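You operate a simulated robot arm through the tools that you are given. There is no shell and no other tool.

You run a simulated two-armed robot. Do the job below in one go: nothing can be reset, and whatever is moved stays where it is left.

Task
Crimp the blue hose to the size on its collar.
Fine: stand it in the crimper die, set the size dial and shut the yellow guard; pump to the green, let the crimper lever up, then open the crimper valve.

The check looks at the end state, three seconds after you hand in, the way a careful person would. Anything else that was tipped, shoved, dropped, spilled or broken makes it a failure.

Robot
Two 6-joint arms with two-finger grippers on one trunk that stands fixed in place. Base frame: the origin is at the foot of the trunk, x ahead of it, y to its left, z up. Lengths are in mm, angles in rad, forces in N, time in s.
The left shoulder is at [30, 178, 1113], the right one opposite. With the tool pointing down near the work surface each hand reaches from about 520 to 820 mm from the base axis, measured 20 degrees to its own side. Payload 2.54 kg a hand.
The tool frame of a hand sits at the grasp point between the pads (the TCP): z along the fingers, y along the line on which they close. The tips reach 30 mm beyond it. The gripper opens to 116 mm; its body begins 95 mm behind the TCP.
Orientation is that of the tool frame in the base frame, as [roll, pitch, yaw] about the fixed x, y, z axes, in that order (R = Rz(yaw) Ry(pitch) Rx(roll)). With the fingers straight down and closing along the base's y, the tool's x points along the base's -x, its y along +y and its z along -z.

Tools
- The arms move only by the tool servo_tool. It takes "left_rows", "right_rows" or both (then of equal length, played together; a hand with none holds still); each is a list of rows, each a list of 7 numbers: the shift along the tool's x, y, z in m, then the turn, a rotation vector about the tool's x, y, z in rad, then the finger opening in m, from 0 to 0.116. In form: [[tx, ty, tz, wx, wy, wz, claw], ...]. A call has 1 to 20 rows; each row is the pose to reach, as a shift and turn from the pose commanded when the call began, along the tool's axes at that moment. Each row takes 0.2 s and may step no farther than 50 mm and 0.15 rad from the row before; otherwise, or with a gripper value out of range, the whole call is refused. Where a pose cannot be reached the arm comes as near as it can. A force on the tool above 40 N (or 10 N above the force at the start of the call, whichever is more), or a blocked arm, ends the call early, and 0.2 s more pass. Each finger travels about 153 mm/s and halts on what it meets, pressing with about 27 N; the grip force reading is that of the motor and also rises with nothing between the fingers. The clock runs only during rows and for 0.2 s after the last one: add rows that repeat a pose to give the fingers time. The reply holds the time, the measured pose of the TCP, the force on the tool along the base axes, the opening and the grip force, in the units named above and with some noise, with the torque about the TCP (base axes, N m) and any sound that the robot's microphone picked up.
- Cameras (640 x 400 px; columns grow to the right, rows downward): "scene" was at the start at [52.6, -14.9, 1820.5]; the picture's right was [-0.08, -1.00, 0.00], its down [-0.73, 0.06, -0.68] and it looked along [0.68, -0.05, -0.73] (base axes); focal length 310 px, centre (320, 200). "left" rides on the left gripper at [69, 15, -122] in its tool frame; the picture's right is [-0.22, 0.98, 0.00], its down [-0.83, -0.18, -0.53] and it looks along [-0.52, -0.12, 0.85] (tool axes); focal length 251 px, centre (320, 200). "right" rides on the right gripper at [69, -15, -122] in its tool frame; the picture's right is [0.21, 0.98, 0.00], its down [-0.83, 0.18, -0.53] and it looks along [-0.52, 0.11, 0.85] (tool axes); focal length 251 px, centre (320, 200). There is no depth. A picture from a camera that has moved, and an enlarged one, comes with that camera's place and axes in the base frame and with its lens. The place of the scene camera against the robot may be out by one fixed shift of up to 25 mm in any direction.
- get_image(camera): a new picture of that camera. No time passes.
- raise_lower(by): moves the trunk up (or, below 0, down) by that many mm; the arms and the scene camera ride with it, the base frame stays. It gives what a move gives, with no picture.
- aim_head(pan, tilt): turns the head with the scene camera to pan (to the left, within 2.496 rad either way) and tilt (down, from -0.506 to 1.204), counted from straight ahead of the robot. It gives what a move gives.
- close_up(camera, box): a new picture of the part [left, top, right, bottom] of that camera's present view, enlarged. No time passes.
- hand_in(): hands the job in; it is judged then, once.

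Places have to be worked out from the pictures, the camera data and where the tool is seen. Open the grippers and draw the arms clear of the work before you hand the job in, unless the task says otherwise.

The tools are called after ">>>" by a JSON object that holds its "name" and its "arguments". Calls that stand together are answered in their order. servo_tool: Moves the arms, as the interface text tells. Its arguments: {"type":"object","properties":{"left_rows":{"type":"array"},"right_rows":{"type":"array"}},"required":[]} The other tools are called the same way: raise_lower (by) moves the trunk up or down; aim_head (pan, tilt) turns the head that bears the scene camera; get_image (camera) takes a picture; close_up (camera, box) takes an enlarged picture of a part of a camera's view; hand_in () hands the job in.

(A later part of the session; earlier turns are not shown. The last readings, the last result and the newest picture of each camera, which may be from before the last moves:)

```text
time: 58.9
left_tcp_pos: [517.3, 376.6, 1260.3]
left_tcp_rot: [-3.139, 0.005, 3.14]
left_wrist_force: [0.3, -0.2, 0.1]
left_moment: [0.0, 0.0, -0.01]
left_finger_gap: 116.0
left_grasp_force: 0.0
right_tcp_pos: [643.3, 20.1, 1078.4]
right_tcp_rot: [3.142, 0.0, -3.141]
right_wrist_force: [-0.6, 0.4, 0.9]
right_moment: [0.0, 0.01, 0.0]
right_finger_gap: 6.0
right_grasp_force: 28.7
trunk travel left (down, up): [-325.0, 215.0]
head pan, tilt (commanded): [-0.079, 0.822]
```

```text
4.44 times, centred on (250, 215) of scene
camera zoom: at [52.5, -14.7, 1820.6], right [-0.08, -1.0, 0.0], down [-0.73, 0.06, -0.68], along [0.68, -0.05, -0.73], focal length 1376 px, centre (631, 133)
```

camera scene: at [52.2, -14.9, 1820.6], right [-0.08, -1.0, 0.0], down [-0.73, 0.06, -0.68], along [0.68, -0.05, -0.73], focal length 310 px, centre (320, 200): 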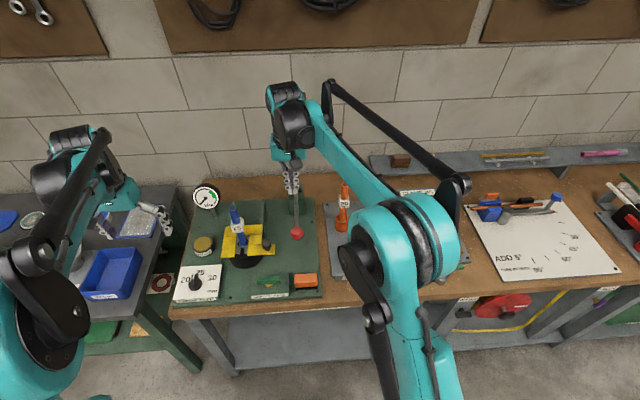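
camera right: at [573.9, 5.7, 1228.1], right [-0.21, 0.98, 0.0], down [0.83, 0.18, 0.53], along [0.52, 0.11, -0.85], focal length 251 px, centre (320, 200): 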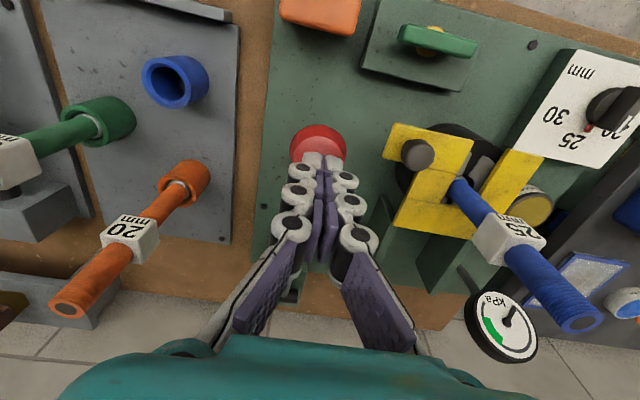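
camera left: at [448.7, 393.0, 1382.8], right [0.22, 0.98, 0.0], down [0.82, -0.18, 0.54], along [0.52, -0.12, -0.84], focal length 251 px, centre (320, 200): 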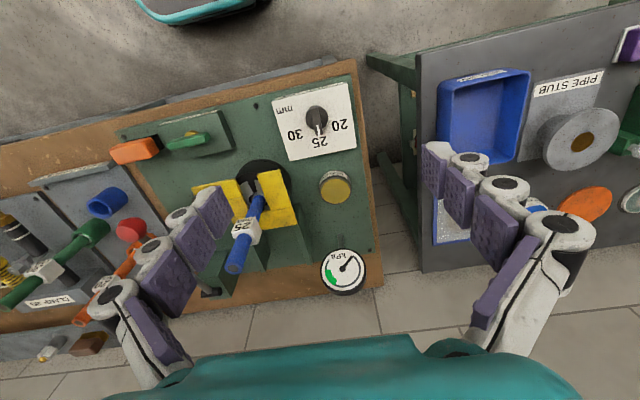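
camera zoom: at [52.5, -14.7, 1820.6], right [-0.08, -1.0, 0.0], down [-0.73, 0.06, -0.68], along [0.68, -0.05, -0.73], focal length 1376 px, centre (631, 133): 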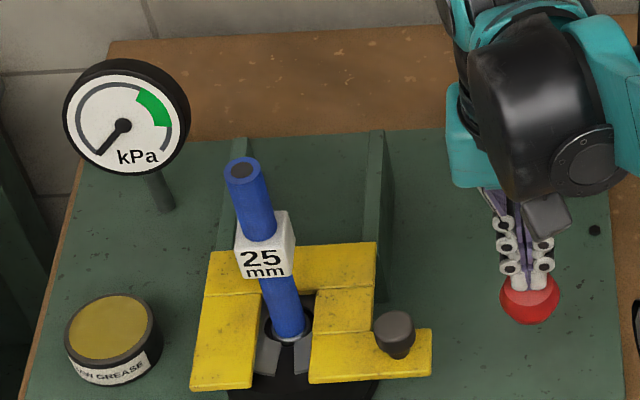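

The ball moved down about 15 mm with hardly any force, and the gauge shows no change so far. I'll push further and watch.

>>> {"name": "servo_tool", "arguments": {"right_rows": [[0, 0, 0.008, 0, 0, 0, 0.0], [0, 0, 0.016, 0, 0, 0, 0.0], [0.001, 0, 0.024, 0, 0, 0, 0.0], [0.002, 0, 0.032, 0, 0, 0, 0.0], [0.002, 0, 0.032, 0, 0, 0, 0.0]]}}

>>> {"name": "close_up", "arguments": {"camera": "scene", "box": [180, 170, 320, 260]}}

>>> {"name": "close_up", "arguments": {"camera": "scene", "box": [185, 175, 225, 220]}}

```text
time: 60.1
left_tcp_pos: [517.9, 377.5, 1260.6]
left_tcp_rot: [-3.141, 0.004, 3.141]
left_wrist_force: [1.4, -0.5, -0.4]
left_moment: [-0.03, -0.01, 0.01]
left_finger_gap: 115.9
left_grasp_force: 0.1
right_tcp_pos: [642.6, 19.0, 1048.1]
right_tcp_rot: [-3.141, -0.001, 3.142]
right_wrist_force: [-0.3, 0.3, 2.6]
right_moment: [0.03, 0.03, 0.02]
right_finger_gap: 6.0
right_grasp_force: 28.6
trunk travel left (down, up): [-325.0, 215.0]
head pan, tilt (commanded): [-0.079, 0.822]
```

```text
4.44 times, centred on (250, 215) of scene
camera zoom: at [52.2, -14.7, 1820.6], right [-0.08, -1.0, 0.0], down [-0.73, 0.06, -0.68], along [0.68, -0.05, -0.73], focal length 1376 px, centre (631, 133)
```

zoom: 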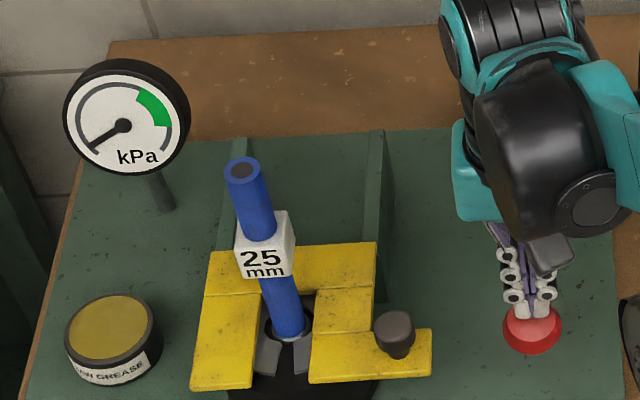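

```text
8.89 times, centred on (205, 198) of scene
camera zoom: at [52.2, -14.7, 1820.6], right [-0.08, -1.0, 0.0], down [-0.73, 0.06, -0.68], along [0.68, -0.05, -0.73], focal length 2752 px, centre (1342, 222)
```

zoom: 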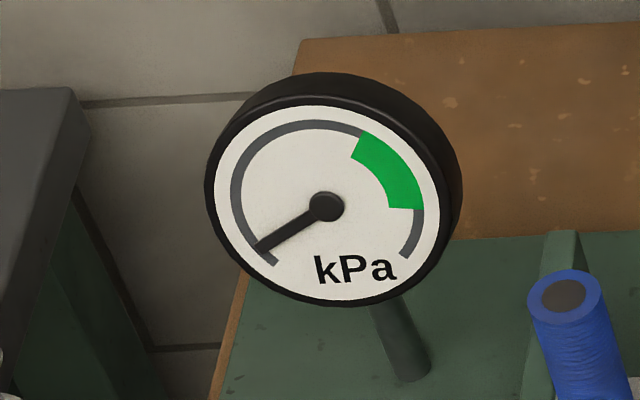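

The gauge has begun to rise, now about 20° of the needle's sweep. I'll keep pressing down slowly.

>>> {"name": "servo_tool", "arguments": {"right_rows": [[0.001, 0, 0.008, 0, 0, 0, 0.0], [0.002, 0, 0.016, 0, 0, 0, 0.0], [0.002, 0, 0.024, 0, 0, 0, 0.0], [0.003, 0, 0.03, 0, 0, 0, 0.0], [0.003, 0, 0.03, 0, 0, 0, 0.0]]}}

>>> {"name": "close_up", "arguments": {"camera": "scene", "box": [180, 170, 320, 260]}}

>>> {"name": "get_image", "arguments": {"camera": "right"}}

```text
time: 61.3
left_tcp_pos: [516.6, 377.0, 1261.2]
left_tcp_rot: [-3.141, 0.004, 3.139]
left_wrist_force: [-1.1, 0.3, -0.5]
left_moment: [-0.06, -0.01, 0.0]
left_finger_gap: 116.0
left_grasp_force: 0.2
right_tcp_pos: [639.8, 18.1, 1017.9]
right_tcp_rot: [-3.14, 0.001, -3.14]
right_wrist_force: [-0.1, -0.7, 2.2]
right_moment: [-0.01, -0.04, -0.02]
right_finger_gap: 6.2
right_grasp_force: 28.5
trunk travel left (down, up): [-325.0, 215.0]
head pan, tilt (commanded): [-0.079, 0.822]
```

```text
4.44 times, centred on (250, 215) of scene
camera zoom: at [52.3, -14.9, 1820.6], right [-0.08, -1.0, 0.0], down [-0.73, 0.06, -0.68], along [0.68, -0.05, -0.73], focal length 1376 px, centre (631, 133)
```

zoom: 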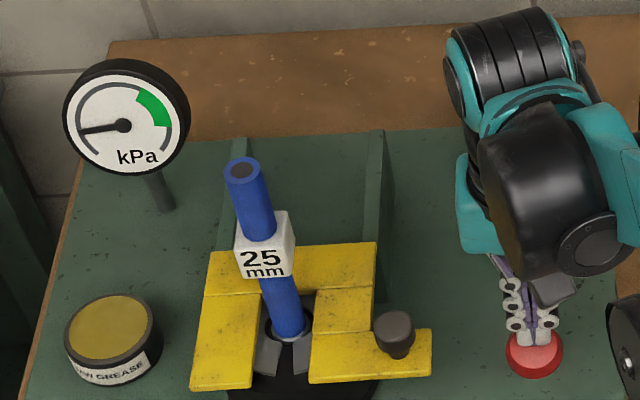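

```text
taken
camera right: at [569.0, 3.7, 1139.4], right [-0.21, 0.98, 0.0], down [0.83, 0.18, 0.53], along [0.52, 0.11, -0.85], focal length 251 px, centre (320, 200)
```

right: 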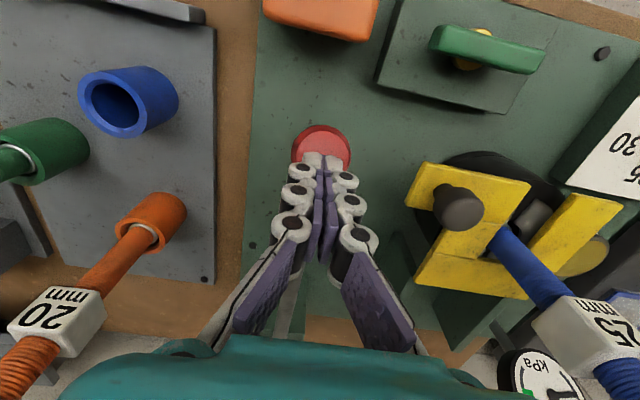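

The needle is now about 44° up. I'll continue the stroke down another 30 mm.

>>> {"name": "servo_tool", "arguments": {"right_rows": [[0.0, 0, 0.008, 0, 0, 0, 0.0], [0.0, 0, 0.016, 0, 0, 0, 0.0], [0.0, 0, 0.024, 0, 0, 0, 0.0], [0.0, 0, 0.03, 0, 0, 0, 0.0], [0.0, 0, 0.03, 0, 0, 0, 0.0]]}}

>>> {"name": "close_up", "arguments": {"camera": "scene", "box": [180, 170, 320, 260]}}

```text
time: 62.5
left_tcp_pos: [517.4, 375.8, 1259.1]
left_tcp_rot: [-3.139, 0.003, 3.14]
left_wrist_force: [0.8, 0.0, 1.1]
left_moment: [0.02, 0.0, 0.01]
left_finger_gap: 116.0
left_grasp_force: 0.0
right_tcp_pos: [639.4, 17.5, 987.0]
right_tcp_rot: [-3.14, 0.0, 3.141]
right_wrist_force: [-0.1, 1.1, 2.9]
right_moment: [0.03, -0.03, 0.01]
right_finger_gap: 5.9
right_grasp_force: 28.3
trunk travel left (down, up): [-325.0, 215.0]
head pan, tilt (commanded): [-0.079, 0.822]
```

```text
4.44 times, centred on (250, 215) of scene
camera zoom: at [52.3, -14.5, 1820.5], right [-0.08, -1.0, 0.0], down [-0.73, 0.06, -0.68], along [0.68, -0.05, -0.73], focal length 1376 px, centre (631, 133)
```

zoom: 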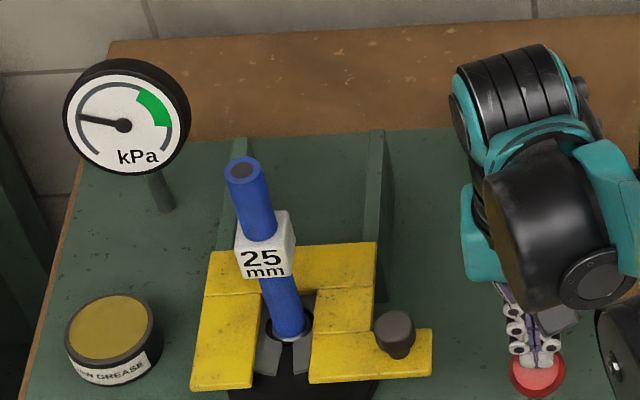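

The needle is about 63° up after this part. I'll continue down another 20 mm to find the bottom of the stroke.

>>> {"name": "servo_tool", "arguments": {"right_rows": [[0.0, 0, 0.006, 0, 0, 0, 0.0], [0.0, 0, 0.012, 0, 0, 0, 0.0], [-0.001, 0, 0.018, 0, 0, 0, 0.0], [-0.002, 0, 0.022, 0, 0, 0, 0.0], [-0.002, 0, 0.022, 0, 0, 0, 0.0]]}}

>>> {"name": "close_up", "arguments": {"camera": "scene", "box": [180, 170, 320, 260]}}

>>> {"name": "get_image", "arguments": {"camera": "right"}}

```text
time: 63.2
left_tcp_pos: [514.6, 377.3, 1262.4]
left_tcp_rot: [-3.14, 0.005, 3.14]
left_wrist_force: [0.2, -0.6, 0.8]
left_moment: [-0.01, 0.01, -0.02]
left_finger_gap: 115.8
left_grasp_force: 0.0
right_tcp_pos: [636.9, 18.6, 976.3]
right_tcp_rot: [-3.139, 0.0, 3.14]
right_wrist_force: [-9.7, -1.3, 30.5]
right_moment: [-0.01, -0.06, -0.07]
right_finger_gap: 6.1
right_grasp_force: 28.8
trunk travel left (down, up): [-325.0, 215.0]
head pan, tilt (commanded): [-0.079, 0.822]
stopped in row 3 (right hand): the force on the tool passed its limit at 46 N (the readings are from after the stop); the commanded pose is now the measured one
```

```text
4.44 times, centred on (250, 215) of scene
camera zoom: at [48.7, -14.9, 1820.9], right [-0.08, -1.0, 0.0], down [-0.73, 0.06, -0.68], along [0.68, -0.05, -0.73], focal length 1376 px, centre (631, 133)
```

zoom: 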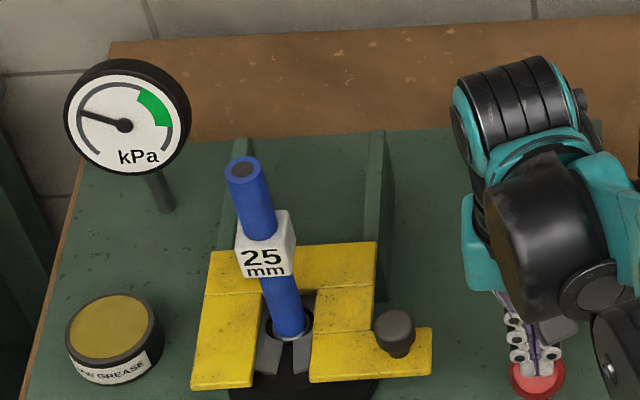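

```text
taken
camera right: at [567.5, 3.6, 1099.4], right [-0.21, 0.98, 0.0], down [0.83, 0.18, 0.53], along [0.52, 0.11, -0.85], focal length 251 px, centre (320, 200)
```

right: 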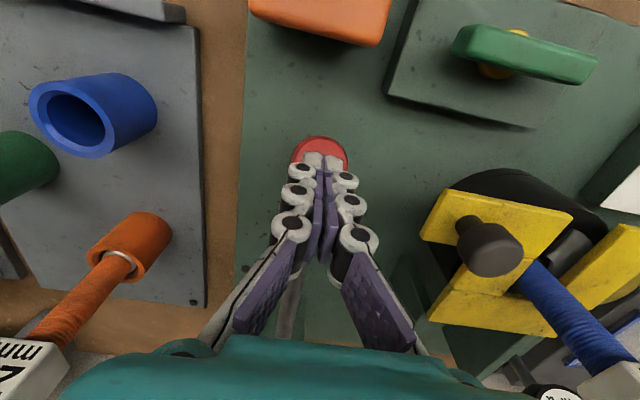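

That was the bottom stop: one full stroke gives about 70° of needle. I'll raise the hand and see whether the lever comes up by itself and whether the pressure holds.

>>> {"name": "servo_tool", "arguments": {"right_rows": [[0.0, 0, -0.02, 0, 0, 0, 0.0], [0.0, 0, -0.05, 0, 0, 0, 0.0], [-0.003, 0, -0.08, 0, 0, 0, 0.0], [-0.006, 0.002, -0.11, 0, 0, 0, 0.0], [-0.006, 0.002, -0.135, 0, 0, 0, 0.0], [-0.006, 0.002, -0.135, 0, 0, 0, 0.0], [-0.006, 0.002, -0.135, 0, 0, 0, 0.0]]}}

>>> {"name": "close_up", "arguments": {"camera": "scene", "box": [180, 170, 320, 260]}}

>>> {"name": "close_up", "arguments": {"camera": "scene", "box": [185, 175, 225, 220]}}

>>> {"name": "get_image", "arguments": {"camera": "right"}}

```text
time: 64.8
left_tcp_pos: [517.6, 376.5, 1259.9]
left_tcp_rot: [-3.14, 0.002, -3.142]
left_wrist_force: [0.6, 1.0, 0.1]
left_moment: [-0.02, 0.01, 0.01]
left_finger_gap: 115.8
left_grasp_force: 0.1
right_tcp_pos: [644.2, 21.3, 1109.0]
right_tcp_rot: [-3.14, -0.001, 3.141]
right_wrist_force: [0.0, -1.0, -0.3]
right_moment: [-0.03, -0.04, -0.04]
right_finger_gap: 0.0
right_grasp_force: 29.1
trunk travel left (down, up): [-325.0, 215.0]
head pan, tilt (commanded): [-0.079, 0.822]
```

```text
4.44 times, centred on (250, 215) of scene
camera zoom: at [52.3, -14.7, 1820.5], right [-0.08, -1.0, 0.0], down [-0.73, 0.06, -0.68], along [0.68, -0.05, -0.73], focal length 1376 px, centre (631, 133)
```

zoom: 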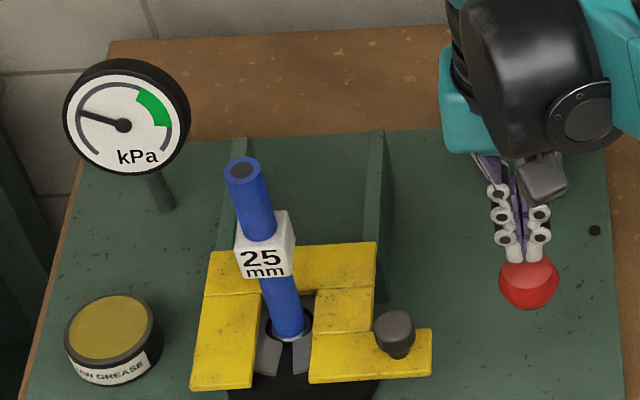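

```text
8.89 times, centred on (205, 198) of scene
camera zoom: at [52.3, -14.7, 1820.5], right [-0.08, -1.0, 0.0], down [-0.73, 0.06, -0.68], along [0.68, -0.05, -0.73], focal length 2752 px, centre (1342, 222)
```

zoom: 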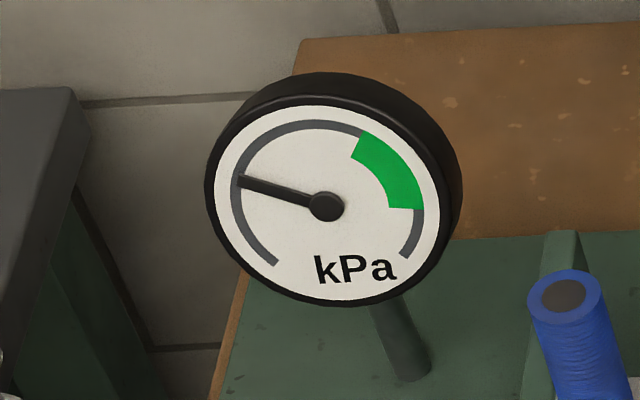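

```text
taken
camera right: at [574.3, 5.3, 1232.4], right [-0.21, 0.98, 0.0], down [0.83, 0.18, 0.53], along [0.52, 0.11, -0.85], focal length 251 px, centre (320, 200)
```

right: 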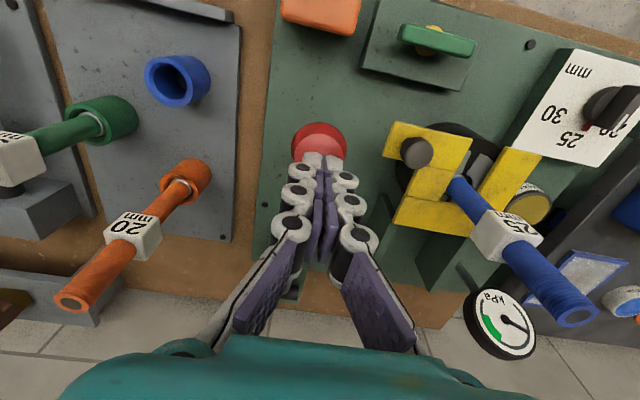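

The lever springs up by itself and the pressure holds at about 69° of sweep. Three strokes should land in the green, so I'll do the second stroke, stopping just short of the bottom.

>>> {"name": "servo_tool", "arguments": {"right_rows": [[0.0, -0.001, 0.01, 0, 0, 0, 0.0], [0.0, -0.001, 0.02, 0, 0, 0, 0.0], [0.001, -0.001, 0.03, 0, 0, 0, 0.0], [0.002, -0.001, 0.04, 0, 0, 0, 0.0], [0.003, -0.001, 0.05, 0, 0, 0, 0.0], [0.004, -0.001, 0.06, 0, 0, 0, 0.0], [0.005, -0.001, 0.07, 0, 0, 0, 0.0], [0.006, -0.001, 0.08, 0, 0, 0, 0.0], [0.006, -0.001, 0.09, 0, 0, 0, 0.0], [0.006, -0.001, 0.1, 0, 0, 0, 0.0], [0.006, -0.001, 0.11, 0, 0, 0, 0.0], [0.005, -0.001, 0.12, 0, 0, 0, 0.0], [0.004, -0.001, 0.129, 0, 0, 0, 0.0], [0.004, -0.001, 0.129, 0, 0, 0, 0.0]]}}

>>> {"name": "close_up", "arguments": {"camera": "scene", "box": [180, 170, 320, 260]}}

>>> {"name": "close_up", "arguments": {"camera": "scene", "box": [185, 175, 225, 220]}}

```text
time: 67.8
left_tcp_pos: [515.7, 377.7, 1261.4]
left_tcp_rot: [-3.139, 0.004, 3.14]
left_wrist_force: [-0.2, 0.5, -0.1]
left_moment: [0.01, 0.0, 0.01]
left_finger_gap: 116.0
left_grasp_force: 0.1
right_tcp_pos: [642.0, 18.7, 979.5]
right_tcp_rot: [-3.141, 0.001, 3.141]
right_wrist_force: [-3.2, 0.6, 9.4]
right_moment: [0.05, -0.04, 0.03]
right_finger_gap: 6.2
right_grasp_force: 28.2
trunk travel left (down, up): [-325.0, 215.0]
head pan, tilt (commanded): [-0.079, 0.822]
```

```text
4.44 times, centred on (250, 215) of scene
camera zoom: at [51.1, -14.6, 1820.6], right [-0.08, -1.0, 0.0], down [-0.73, 0.06, -0.68], along [0.68, -0.05, -0.73], focal length 1376 px, centre (631, 133)
```

zoom: 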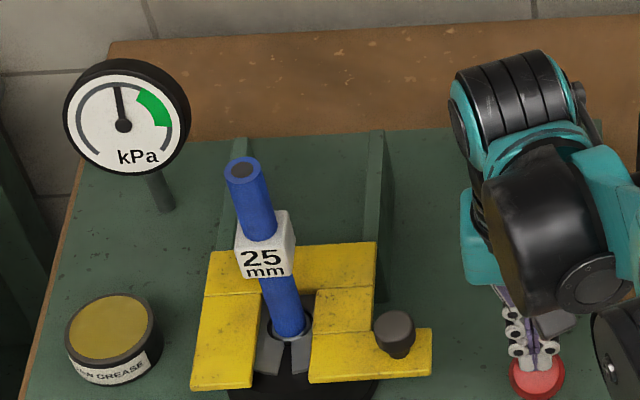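

```text
8.89 times, centred on (205, 198) of scene
camera zoom: at [51.1, -14.6, 1820.6], right [-0.08, -1.0, 0.0], down [-0.73, 0.06, -0.68], along [0.68, -0.05, -0.73], focal length 2752 px, centre (1342, 222)
```

zoom: 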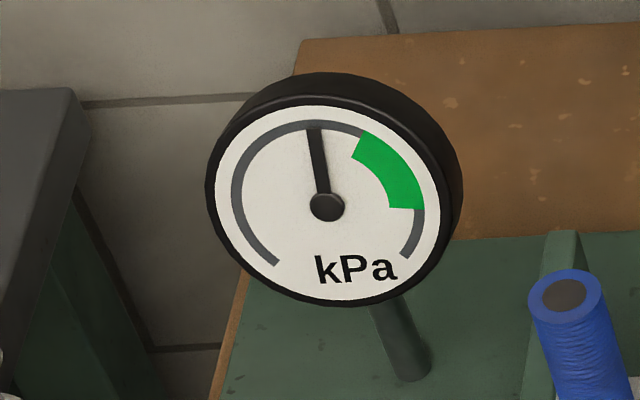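

The needle is now near the top, just before the green. I'll let the lever up again and make the third stroke a little shorter, to land mid-green.

>>> {"name": "servo_tool", "arguments": {"right_rows": [[0.002, 0, -0.025, 0, 0, 0, 0.0], [0.001, 0.0, -0.06, 0, 0, 0, 0.0], [-0.001, 0.001, -0.1, 0, 0, 0, 0.0], [-0.003, 0.002, -0.131, 0, 0, 0, 0.0], [-0.003, 0.002, -0.131, 0, 0, 0, 0.0], [-0.003, 0.002, -0.131, 0, 0, 0, 0.0]]}}

>>> {"name": "close_up", "arguments": {"camera": "scene", "box": [180, 170, 320, 260]}}

```text
time: 69.2
left_tcp_pos: [518.5, 377.1, 1259.9]
left_tcp_rot: [-3.14, 0.004, 3.139]
left_wrist_force: [0.7, 0.6, -2.0]
left_moment: [-0.01, -0.02, 0.02]
left_finger_gap: 115.9
left_grasp_force: 0.0
right_tcp_pos: [641.8, 23.0, 1111.5]
right_tcp_rot: [3.141, 0.0, 3.141]
right_wrist_force: [0.1, 0.1, -0.3]
right_moment: [-0.02, -0.03, 0.0]
right_finger_gap: 0.0
right_grasp_force: 28.4
trunk travel left (down, up): [-325.0, 215.0]
head pan, tilt (commanded): [-0.079, 0.822]
```

```text
4.44 times, centred on (250, 215) of scene
camera zoom: at [52.3, -14.7, 1820.5], right [-0.08, -1.0, 0.0], down [-0.73, 0.06, -0.68], along [0.68, -0.05, -0.73], focal length 1376 px, centre (631, 133)
```

zoom: 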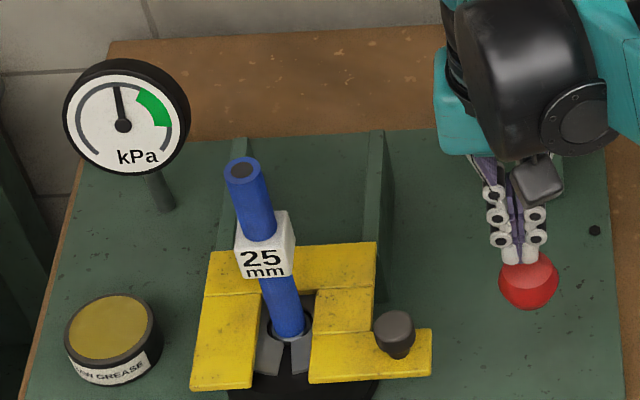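

The pressure holds with the lever up. For the third stroke I'll go most of the way, then check the needle.

>>> {"name": "servo_tool", "arguments": {"right_rows": [[0.0, -0.002, 0.01, 0, 0, 0, 0.0], [0.0, -0.0025, 0.02, 0, 0, 0, 0.0], [0.001, -0.003, 0.03, 0, 0, 0, 0.0], [0.002, -0.003, 0.04, 0, 0, 0, 0.0], [0.003, -0.003, 0.05, 0, 0, 0, 0.0], [0.004, -0.003, 0.06, 0, 0, 0, 0.0], [0.005, -0.003, 0.07, 0, 0, 0, 0.0], [0.005, -0.003, 0.08, 0, 0, 0, 0.0], [0.005, -0.003, 0.09, 0, 0, 0, 0.0], [0.005, -0.003, 0.1, 0, 0, 0, 0.0], [0.005, -0.003, 0.108, 0, 0, 0, 0.0], [0.005, -0.003, 0.108, 0, 0, 0, 0.0]]}}

>>> {"name": "close_up", "arguments": {"camera": "scene", "box": [185, 175, 225, 220]}}

>>> {"name": "close_up", "arguments": {"camera": "scene", "box": [180, 170, 320, 260]}}

```text
time: 71.8
left_tcp_pos: [517.2, 376.9, 1259.6]
left_tcp_rot: [-3.141, 0.004, 3.141]
left_wrist_force: [0.7, -0.1, 0.7]
left_moment: [-0.04, -0.01, -0.02]
left_finger_gap: 116.1
left_grasp_force: 0.2
right_tcp_pos: [639.0, 19.1, 1002.2]
right_tcp_rot: [3.141, 0.001, 3.14]
right_wrist_force: [-2.2, 0.9, 2.4]
right_moment: [0.02, 0.04, 0.06]
right_finger_gap: 5.8
right_grasp_force: 28.4
trunk travel left (down, up): [-325.0, 215.0]
head pan, tilt (commanded): [-0.079, 0.822]
```

```text
8.89 times, centred on (205, 198) of scene
camera zoom: at [52.2, -14.7, 1820.5], right [-0.08, -1.0, 0.0], down [-0.73, 0.06, -0.68], along [0.68, -0.05, -0.73], focal length 2752 px, centre (1342, 222)
```

zoom: 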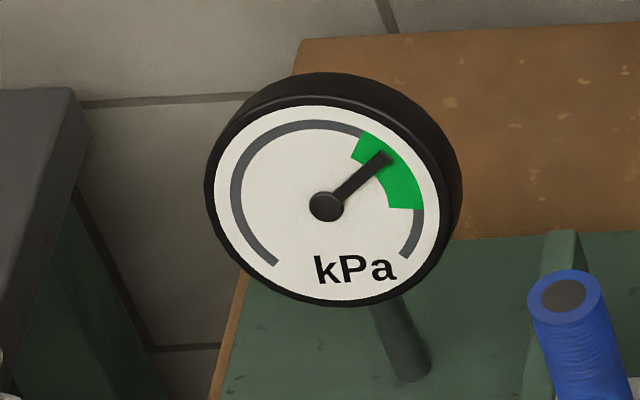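

```text
4.44 times, centred on (250, 215) of scene
camera zoom: at [52.2, -14.7, 1820.5], right [-0.08, -1.0, 0.0], down [-0.73, 0.06, -0.68], along [0.68, -0.05, -0.73], focal length 1376 px, centre (631, 133)
```

zoom: 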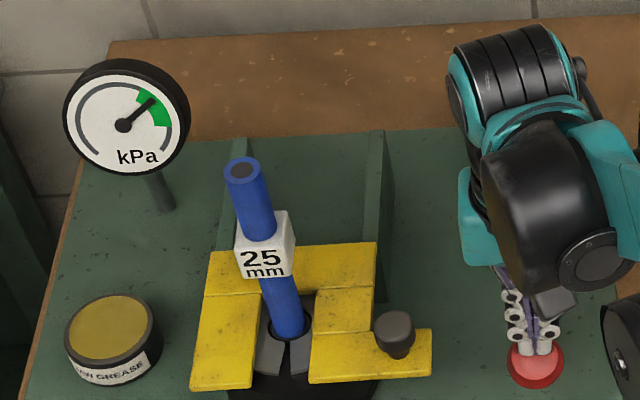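

The needle is in the middle of the green. I'll stop here and let the lever up by raising the right hand clear.

>>> {"name": "servo_tool", "arguments": {"right_rows": [[-0.001, 0, -0.025, 0, 0, 0, 0.0], [-0.003, 0.0, -0.06, 0, 0, 0, 0.0], [-0.004, 0.001, -0.1, 0, 0, 0, 0.0], [-0.004, 0.002, -0.14, 0, 0, 0, 0.0], [-0.004, 0.002, -0.185, 0, 0, 0, 0.0], [-0.004, 0.002, -0.23, 0, 0, 0, 0.0], [-0.004, 0.002, -0.25, 0, 0, 0, 0.0]]}}

>>> {"name": "close_up", "arguments": {"camera": "scene", "box": [185, 175, 225, 220]}}

>>> {"name": "close_up", "arguments": {"camera": "scene", "box": [180, 170, 320, 260]}}

>>> {"name": "get_image", "arguments": {"camera": "right"}}

```text
time: 73.4
left_tcp_pos: [518.5, 377.1, 1260.9]
left_tcp_rot: [3.141, 0.004, 3.14]
left_wrist_force: [0.3, -0.4, 0.3]
left_moment: [0.0, 0.01, 0.0]
left_finger_gap: 115.9
left_grasp_force: 0.1
right_tcp_pos: [641.7, 20.6, 1251.8]
right_tcp_rot: [3.141, -0.001, 3.139]
right_wrist_force: [0.6, 0.5, 0.7]
right_moment: [-0.03, 0.03, -0.01]
right_finger_gap: 0.0
right_grasp_force: 28.4
trunk travel left (down, up): [-325.0, 215.0]
head pan, tilt (commanded): [-0.079, 0.822]
```

```text
8.89 times, centred on (205, 198) of scene
camera zoom: at [52.7, -14.8, 1820.5], right [-0.08, -1.0, 0.0], down [-0.73, 0.06, -0.68], along [0.68, -0.05, -0.73], focal length 2752 px, centre (1342, 222)
```

zoom: 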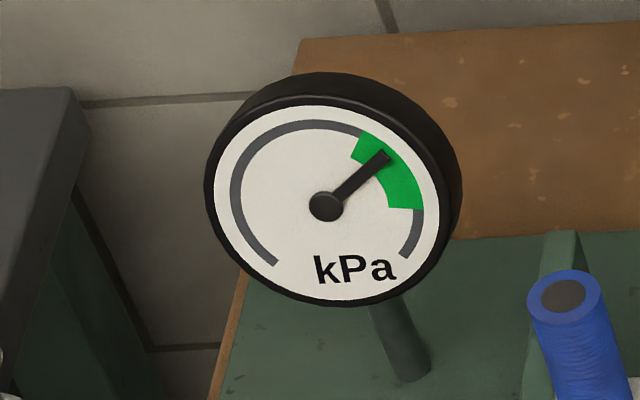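

```text
4.44 times, centred on (250, 215) of scene
camera zoom: at [52.7, -14.8, 1820.5], right [-0.08, -1.0, 0.0], down [-0.73, 0.06, -0.68], along [0.68, -0.05, -0.73], focal length 1376 px, centre (631, 133)
```

zoom: 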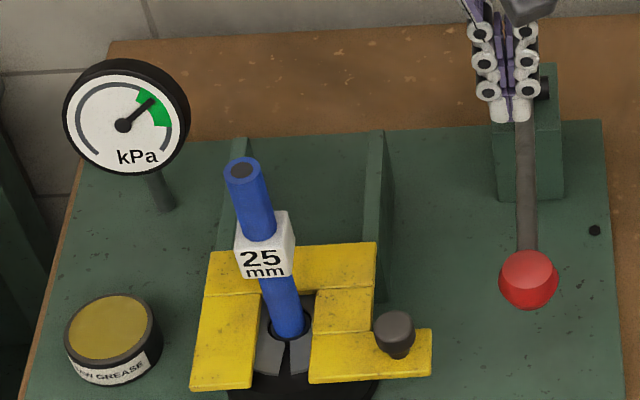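

```text
taken
camera right: at [572.6, 5.7, 1375.2], right [-0.21, 0.98, 0.0], down [0.83, 0.18, 0.53], along [0.52, 0.11, -0.85], focal length 251 px, centre (320, 200)
```

right: 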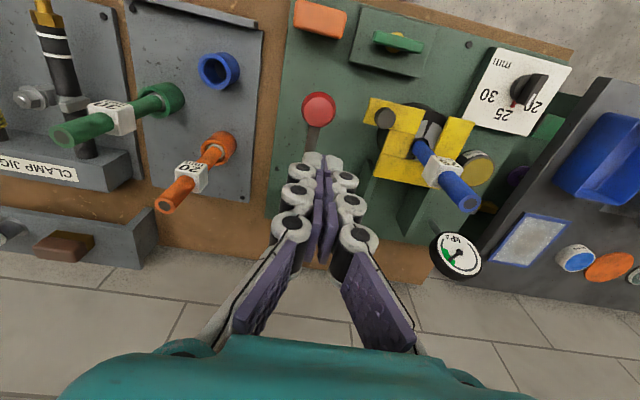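

Gauge in the green, lever up. Next is the valve: I'll move the right hand over the JAW RELEASE handle and turn it a quarter so the fingers can straddle the bar.

>>> {"name": "servo_tool", "arguments": {"right_rows": [[0.01, 0.01, 0, 0, 0, 0.14, 0.02], [0.02, 0.02, 0, 0, 0, 0.28, 0.04], [0.03, 0.03, 0, 0, 0, 0.42, 0.05], [0.04, 0.04, 0, 0, 0, 0.56, 0.05], [0.05, 0.05, 0, 0, 0, 0.7, 0.05], [0.06, 0.06, 0, 0, 0, 0.84, 0.05], [0.07, 0.07, 0, 0, 0, 0.98, 0.05], [0.08, 0.08, 0, 0, 0, 1.12, 0.05], [0.09, 0.09, 0, 0, 0, 1.26, 0.05], [0.096, 0.1, 0, 0, 0, 1.4, 0.05], [0.096, 0.1, 0, 0, 0, 1.54, 0.05], [0.096, 0.1, 0, 0, 0, 1.571, 0.05], [0.096, 0.1, 0, 0, 0, 1.571, 0.05]]}}

>>> {"name": "get_image", "arguments": {"camera": "right"}}

>>> {"name": "get_image", "arguments": {"camera": "scene"}}

>>> {"name": "get_image", "arguments": {"camera": "left"}}

```text
time: 76.2
left_tcp_pos: [517.6, 376.6, 1259.9]
left_tcp_rot: [-3.14, 0.002, -3.14]
left_wrist_force: [0.0, 0.1, -0.7]
left_moment: [-0.01, 0.0, 0.0]
left_finger_gap: 116.2
left_grasp_force: 0.1
right_tcp_pos: [547.9, 121.8, 1252.5]
right_tcp_rot: [3.141, 0.0, 1.569]
right_wrist_force: [-0.2, 0.1, 1.4]
right_moment: [0.03, -0.01, -0.01]
right_finger_gap: 50.2
right_grasp_force: 0.0
trunk travel left (down, up): [-325.0, 215.0]
head pan, tilt (commanded): [-0.079, 0.822]
```

```text
taken
camera right: at [532.2, 189.4, 1375.6], right [0.98, 0.21, 0.0], down [0.18, -0.83, 0.53], along [0.11, -0.52, -0.85], focal length 251 px, centre (320, 200)
```

right: 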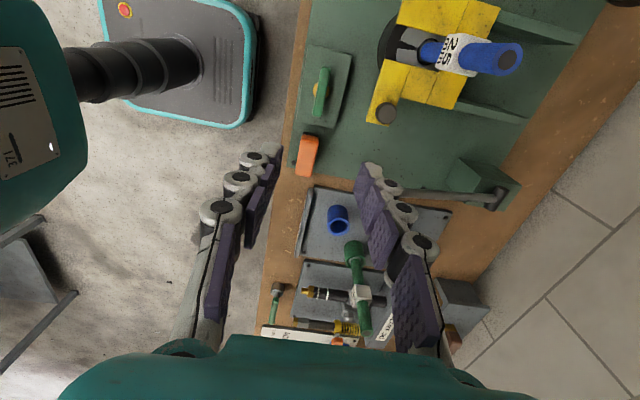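

```text
taken
camera scene: at [52.7, -14.8, 1820.5], right [-0.08, -1.0, 0.0], down [-0.73, 0.06, -0.68], along [0.68, -0.05, -0.73], focal length 310 px, centre (320, 200)
```

scene: 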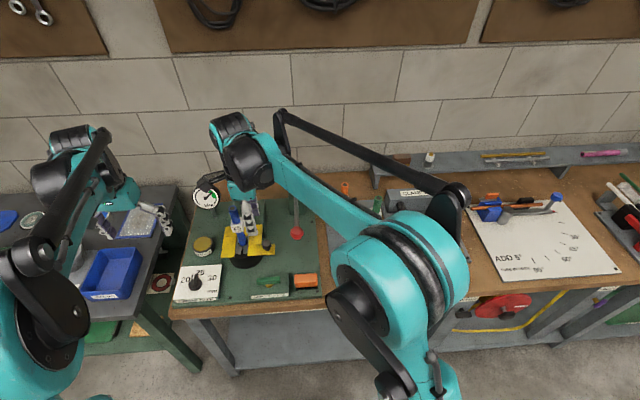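

```text
taken
camera left: at [448.9, 392.6, 1382.9], right [0.22, 0.98, 0.0], down [0.82, -0.18, 0.54], along [0.52, -0.12, -0.84], focal length 251 px, centre (320, 200)
```

left: 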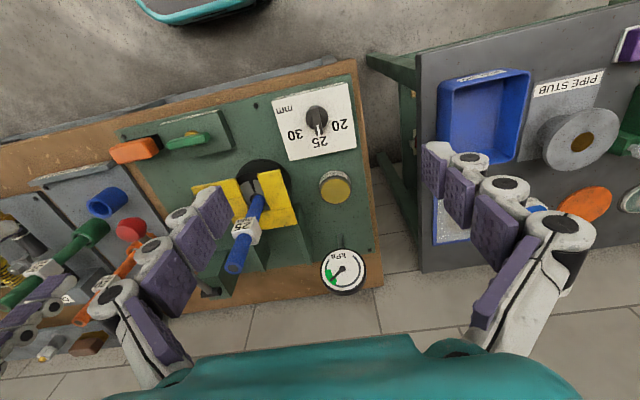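

The handle sits right below the right TCP. I'll zoom for its exact centre and orientation.

>>> {"name": "close_up", "arguments": {"camera": "right", "box": [280, 40, 370, 140]}}

>>> {"name": "close_up", "arguments": {"camera": "scene", "box": [240, 260, 310, 305]}}

```text
4.00 times, centred on (325, 90) of right
camera zoom: at [532.2, 189.4, 1375.6], right [0.98, 0.21, 0.0], down [0.18, -0.83, 0.53], along [0.11, -0.52, -0.85], focal length 1006 px, centre (300, 640)
```

zoom: 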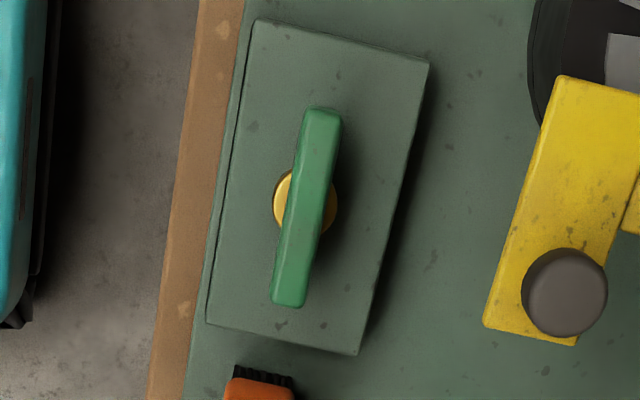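

```text
8.89 times, centred on (275, 282) of scene
camera zoom: at [52.7, -14.8, 1820.5], right [-0.08, -1.0, 0.0], down [-0.73, 0.06, -0.68], along [0.68, -0.05, -0.73], focal length 2752 px, centre (720, -533)
```

zoom: 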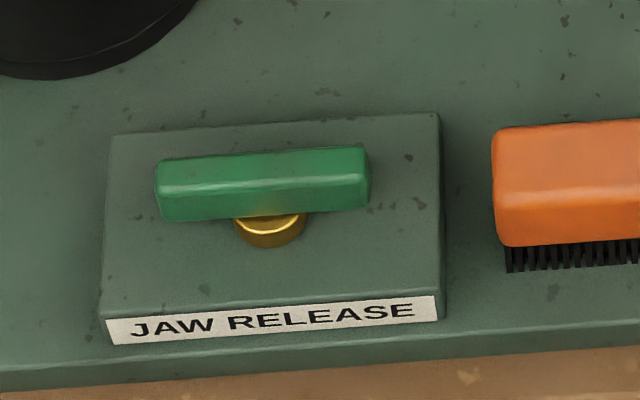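

The handle is parallel to the tool and centred within about 2 mm of [549, 122]. I'll descend to about 60 mm above it and re-check.

>>> {"name": "servo_tool", "arguments": {"right_rows": [[0, 0.001, 0.045, 0, 0, 0, 0.05], [0, 0.001, 0.09, 0, 0, 0, 0.05], [0, 0.001, 0.135, 0, 0, 0, 0.05], [0, 0.001, 0.18, 0, 0, 0, 0.05], [0, 0.001, 0.22, 0, 0, 0, 0.05], [0, 0.001, 0.245, 0, 0, 0, 0.05], [0, 0.001, 0.245, 0, 0, 0, 0.05]]}}

>>> {"name": "close_up", "arguments": {"camera": "right", "box": [230, 80, 410, 240]}}

>>> {"name": "close_up", "arguments": {"camera": "scene", "box": [200, 190, 330, 310]}}

```text
time: 77.8
left_tcp_pos: [517.8, 377.3, 1260.8]
left_tcp_rot: [-3.141, 0.002, 3.14]
left_wrist_force: [0.6, -0.5, -0.2]
left_moment: [0.03, -0.03, 0.02]
left_finger_gap: 115.8
left_grasp_force: 0.0
right_tcp_pos: [550.8, 121.8, 1007.9]
right_tcp_rot: [3.14, 0.002, 1.569]
right_wrist_force: [0.3, -0.6, 0.5]
right_moment: [-0.02, 0.0, 0.02]
right_finger_gap: 49.9
right_grasp_force: 0.0
trunk travel left (down, up): [-325.0, 215.0]
head pan, tilt (commanded): [-0.079, 0.822]
```

```text
2.50 times, centred on (320, 160) of right
camera zoom: at [534.8, 190.8, 1131.0], right [0.98, 0.21, 0.0], down [0.18, -0.83, 0.53], along [0.11, -0.52, -0.85], focal length 629 px, centre (320, 300)
```

zoom: 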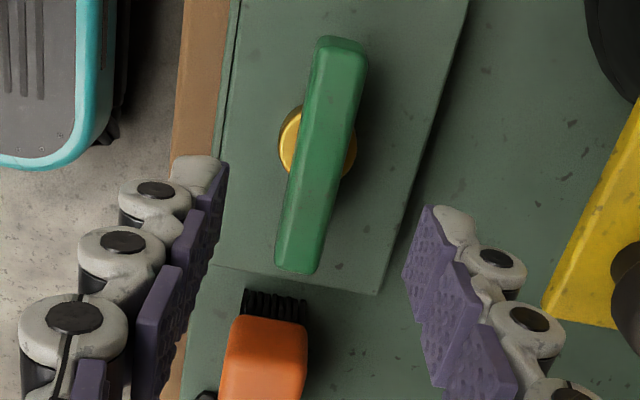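

```text
3.33 times, centred on (265, 250) of scene
camera zoom: at [52.1, -14.7, 1820.6], right [-0.08, -1.0, 0.0], down [-0.73, 0.06, -0.68], along [0.68, -0.05, -0.73], focal length 1032 px, centre (503, 33)
```

zoom: 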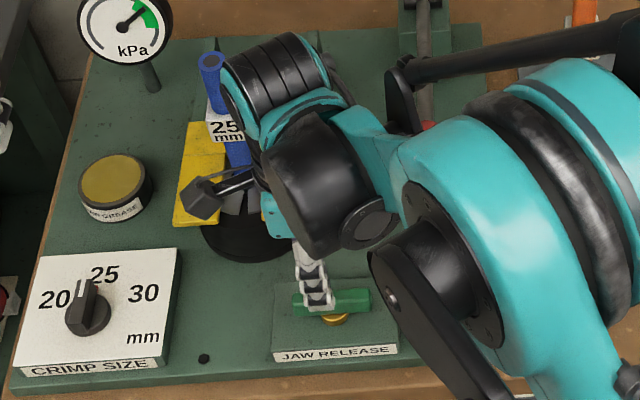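

Well aligned. I'll lower until the tips flank the handle bar.

>>> {"name": "servo_tool", "arguments": {"right_rows": [[0.0015, 0, 0.02, 0, 0, 0, 0.05], [0.0015, 0, 0.04, 0, 0, 0, 0.05], [0.0015, 0, 0.052, 0, 0, 0, 0.05], [0.0015, 0, 0.052, 0, 0, 0, 0.05]]}}

>>> {"name": "close_up", "arguments": {"camera": "right", "box": [230, 100, 410, 260]}}

>>> {"name": "close_up", "arguments": {"camera": "scene", "box": [240, 250, 310, 305]}}

```text
time: 78.8
left_tcp_pos: [517.6, 376.5, 1259.5]
left_tcp_rot: [-3.14, 0.003, 3.141]
left_wrist_force: [-0.4, 0.6, 0.4]
left_moment: [-0.02, -0.04, 0.03]
left_finger_gap: 115.9
left_grasp_force: 0.1
right_tcp_pos: [547.2, 121.9, 955.5]
right_tcp_rot: [-3.141, 0.0, 1.568]
right_wrist_force: [0.0, 0.8, -0.5]
right_moment: [0.01, -0.04, -0.01]
right_finger_gap: 50.1
right_grasp_force: 0.0
trunk travel left (down, up): [-325.0, 215.0]
head pan, tilt (commanded): [-0.079, 0.822]
```

```text
2.50 times, centred on (320, 180) of right
camera zoom: at [531.9, 190.5, 1077.6], right [0.98, 0.21, 0.0], down [0.18, -0.83, 0.53], along [0.11, -0.52, -0.85], focal length 629 px, centre (320, 250)
```

zoom: 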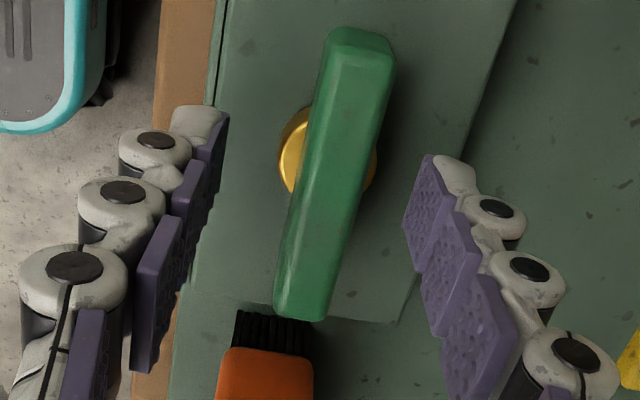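

```text
7.27 times, centred on (275, 278) of scene
camera zoom: at [52.4, -14.8, 1820.6], right [-0.08, -1.0, 0.0], down [-0.73, 0.06, -0.68], along [0.68, -0.05, -0.73], focal length 2251 px, centre (647, -364)
```

zoom: 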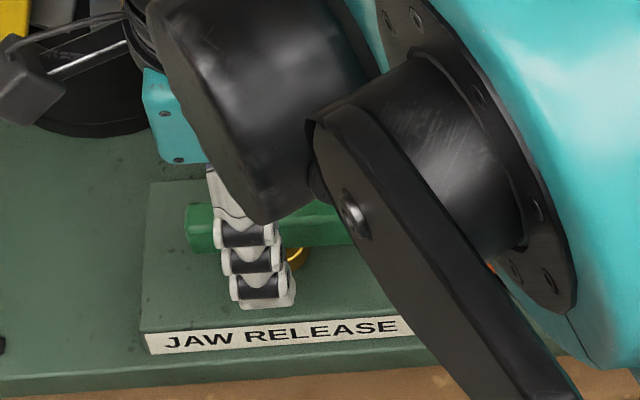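

The handle sits about 3 mm toward +x of the finger midline, and its top is near z 928. I'll shift and lower 10 mm slowly.

>>> {"name": "servo_tool", "arguments": {"right_rows": [[0.0005, 0.003, 0.0, 0, 0, 0, 0.05], [0.0005, 0.003, 0.003, 0, 0, 0, 0.05], [0.0005, 0.003, 0.006, 0, 0, 0, 0.05], [0.0005, 0.003, 0.01, 0, 0, 0, 0.05], [0.0005, 0.003, 0.01, 0, 0, 0, 0.05]]}}

>>> {"name": "close_up", "arguments": {"camera": "right", "box": [230, 100, 410, 260]}}

>>> {"name": "close_up", "arguments": {"camera": "left", "box": [140, 110, 240, 170]}}

```text
time: 80.0
left_tcp_pos: [518.4, 375.4, 1260.1]
left_tcp_rot: [-3.139, 0.003, 3.138]
left_wrist_force: [-0.5, 0.3, -0.6]
left_moment: [-0.02, -0.04, 0.01]
left_finger_gap: 115.9
left_grasp_force: 0.0
right_tcp_pos: [551.7, 121.7, 945.8]
right_tcp_rot: [-3.141, 0.0, 1.571]
right_wrist_force: [0.2, -0.3, -0.7]
right_moment: [0.03, -0.03, -0.02]
right_finger_gap: 50.1
right_grasp_force: 0.1
trunk travel left (down, up): [-325.0, 215.0]
head pan, tilt (commanded): [-0.079, 0.822]
```

```text
2.50 times, centred on (320, 180) of right
camera zoom: at [535.7, 190.9, 1068.4], right [0.98, 0.21, 0.0], down [0.18, -0.83, 0.53], along [0.11, -0.52, -0.85], focal length 629 px, centre (320, 250)
```

zoom: 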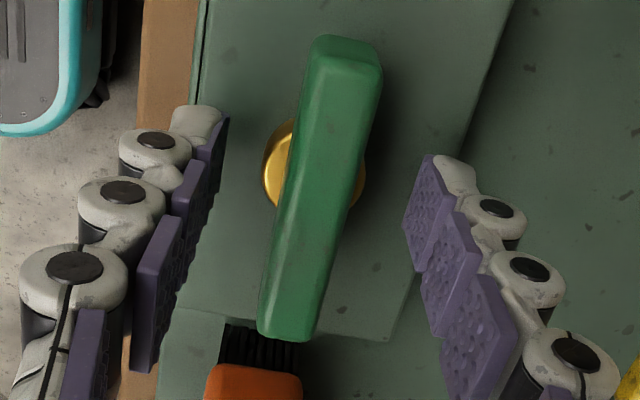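

```text
6.40 times, centred on (190, 140) of left
camera zoom: at [448.9, 392.6, 1382.9], right [0.22, 0.98, 0.0], down [0.82, -0.18, 0.54], along [0.52, -0.12, -0.84], focal length 1609 px, centre (1152, 584)
```

zoom: 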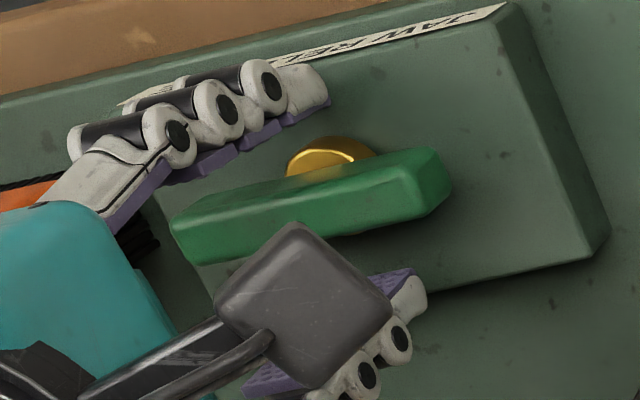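

Tips flank the bar with no contact. I'll close on the handle.

>>> {"name": "servo_tool", "arguments": {"right_rows": [[0, 0, 0, 0, 0, 0, 0.035], [0, 0, 0, 0, 0, 0, 0.02], [0, 0, 0, 0, 0, 0, 0.01], [0, 0, 0, 0, 0, 0, 0.005], [0, 0, 0, 0, 0, 0, 0.005]]}}

>>> {"name": "close_up", "arguments": {"camera": "right", "box": [230, 100, 410, 260]}}

>>> {"name": "close_up", "arguments": {"camera": "left", "box": [140, 110, 240, 170]}}

```text
time: 81.2
left_tcp_pos: [515.5, 375.4, 1261.5]
left_tcp_rot: [-3.138, 0.005, 3.139]
left_wrist_force: [-0.2, -0.7, 0.1]
left_moment: [0.0, -0.01, 0.0]
left_finger_gap: 116.0
left_grasp_force: 0.1
right_tcp_pos: [550.4, 122.5, 947.9]
right_tcp_rot: [3.14, 0.0, 1.57]
right_wrist_force: [-6.8, 0.7, 14.3]
right_moment: [0.06, 0.24, 0.03]
right_finger_gap: 15.8
right_grasp_force: 41.6
trunk travel left (down, up): [-325.0, 215.0]
head pan, tilt (commanded): [-0.079, 0.822]
```

```text
2.50 times, centred on (320, 180) of right
camera zoom: at [534.1, 190.9, 1069.4], right [0.98, 0.21, 0.0], down [0.18, -0.83, 0.53], along [0.12, -0.52, -0.85], focal length 629 px, centre (320, 250)
```

zoom: 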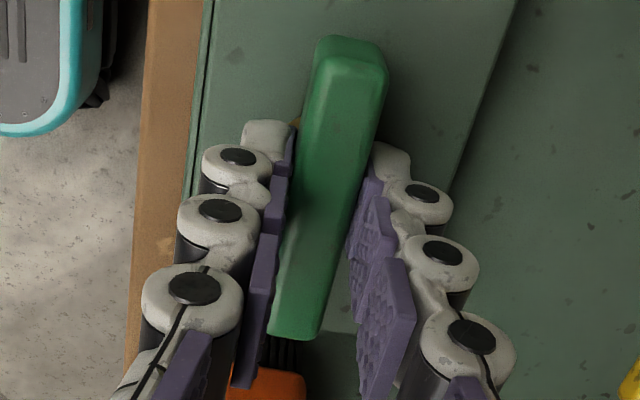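

```text
6.40 times, centred on (190, 140) of left
camera zoom: at [447.0, 392.4, 1383.6], right [0.22, 0.98, 0.0], down [0.82, -0.18, 0.54], along [0.53, -0.12, -0.84], focal length 1609 px, centre (1152, 584)
```

zoom: 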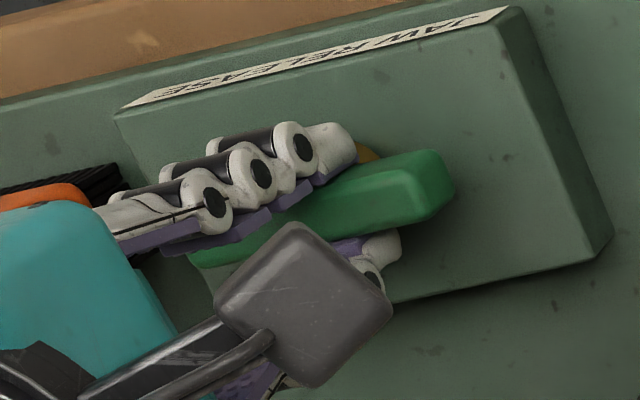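

The handle is gripped at 15.8 mm. I'll ease the small preload and try a counter-clockwise turn of about 0.3 rad.

>>> {"name": "servo_tool", "arguments": {"right_rows": [[0, -0.0007, -0.001, 0, 0, 0, 0.005], [0, -0.0007, -0.001, 0, 0, -0.06, 0.005], [0, -0.0007, -0.001, 0, 0, -0.12, 0.005], [0, -0.0007, -0.001, 0, 0, -0.18, 0.005], [0, -0.0007, -0.001, 0, 0, -0.24, 0.005], [0, -0.0007, -0.001, 0, 0, -0.3, 0.005]]}}

>>> {"name": "close_up", "arguments": {"camera": "right", "box": [230, 100, 410, 260]}}

>>> {"name": "close_up", "arguments": {"camera": "left", "box": [140, 110, 240, 170]}}

>>> {"name": "close_up", "arguments": {"camera": "scene", "box": [185, 175, 225, 220]}}

```text
time: 82.6
left_tcp_pos: [516.3, 376.9, 1260.0]
left_tcp_rot: [-3.14, 0.003, 3.139]
left_wrist_force: [0.0, -0.7, -0.5]
left_moment: [0.0, 0.02, 0.01]
left_finger_gap: 116.1
left_grasp_force: 0.0
right_tcp_pos: [549.6, 121.0, 947.5]
right_tcp_rot: [-3.14, 0.001, 1.872]
right_wrist_force: [-22.9, -8.2, -16.0]
right_moment: [-0.12, 0.68, -0.04]
right_finger_gap: 15.4
right_grasp_force: 41.5
trunk travel left (down, up): [-325.0, 215.0]
head pan, tilt (commanded): [-0.079, 0.822]
```

```text
2.50 times, centred on (320, 180) of right
camera zoom: at [514.1, 183.4, 1069.4], right [0.87, 0.49, 0.0], down [0.42, -0.73, 0.53], along [0.26, -0.47, -0.85], focal length 629 px, centre (320, 250)
```

zoom: 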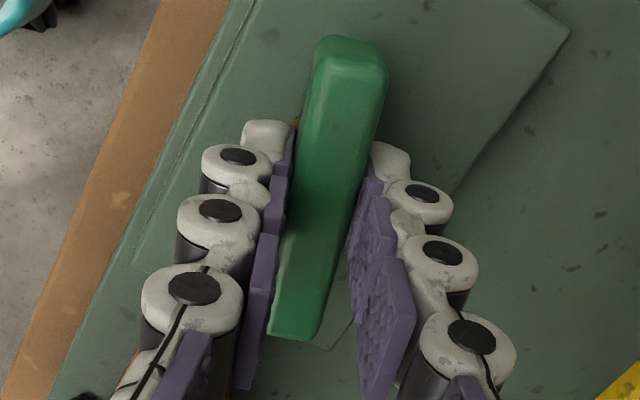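

```text
6.40 times, centred on (190, 140) of left
camera zoom: at [447.4, 391.8, 1383.4], right [0.22, 0.98, 0.0], down [0.82, -0.18, 0.54], along [0.52, -0.12, -0.84], focal length 1609 px, centre (1152, 584)
```

zoom: 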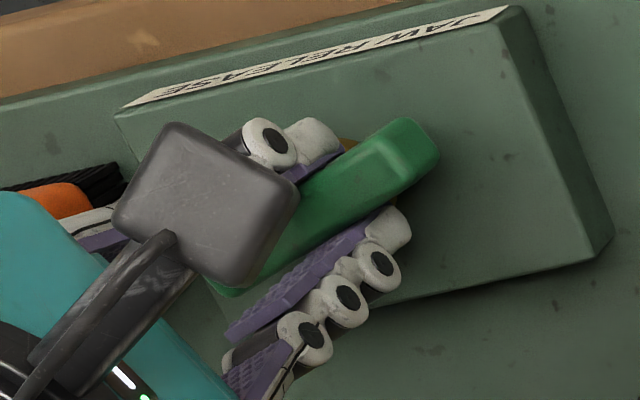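

```text
8.89 times, centred on (205, 198) of scene
camera zoom: at [50.7, -15.9, 1820.4], right [-0.08, -1.0, 0.0], down [-0.73, 0.06, -0.68], along [0.68, -0.05, -0.73], focal length 2752 px, centre (1342, 222)
```

zoom: 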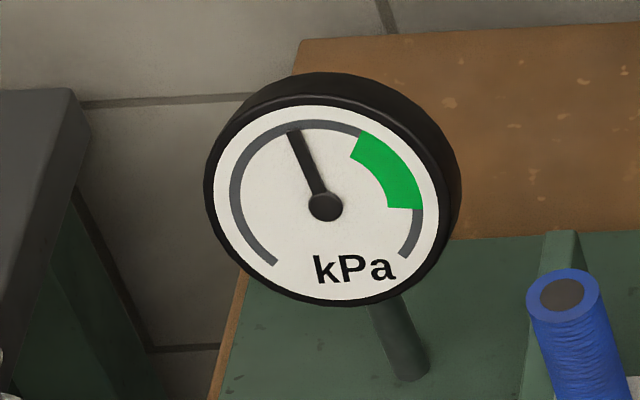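

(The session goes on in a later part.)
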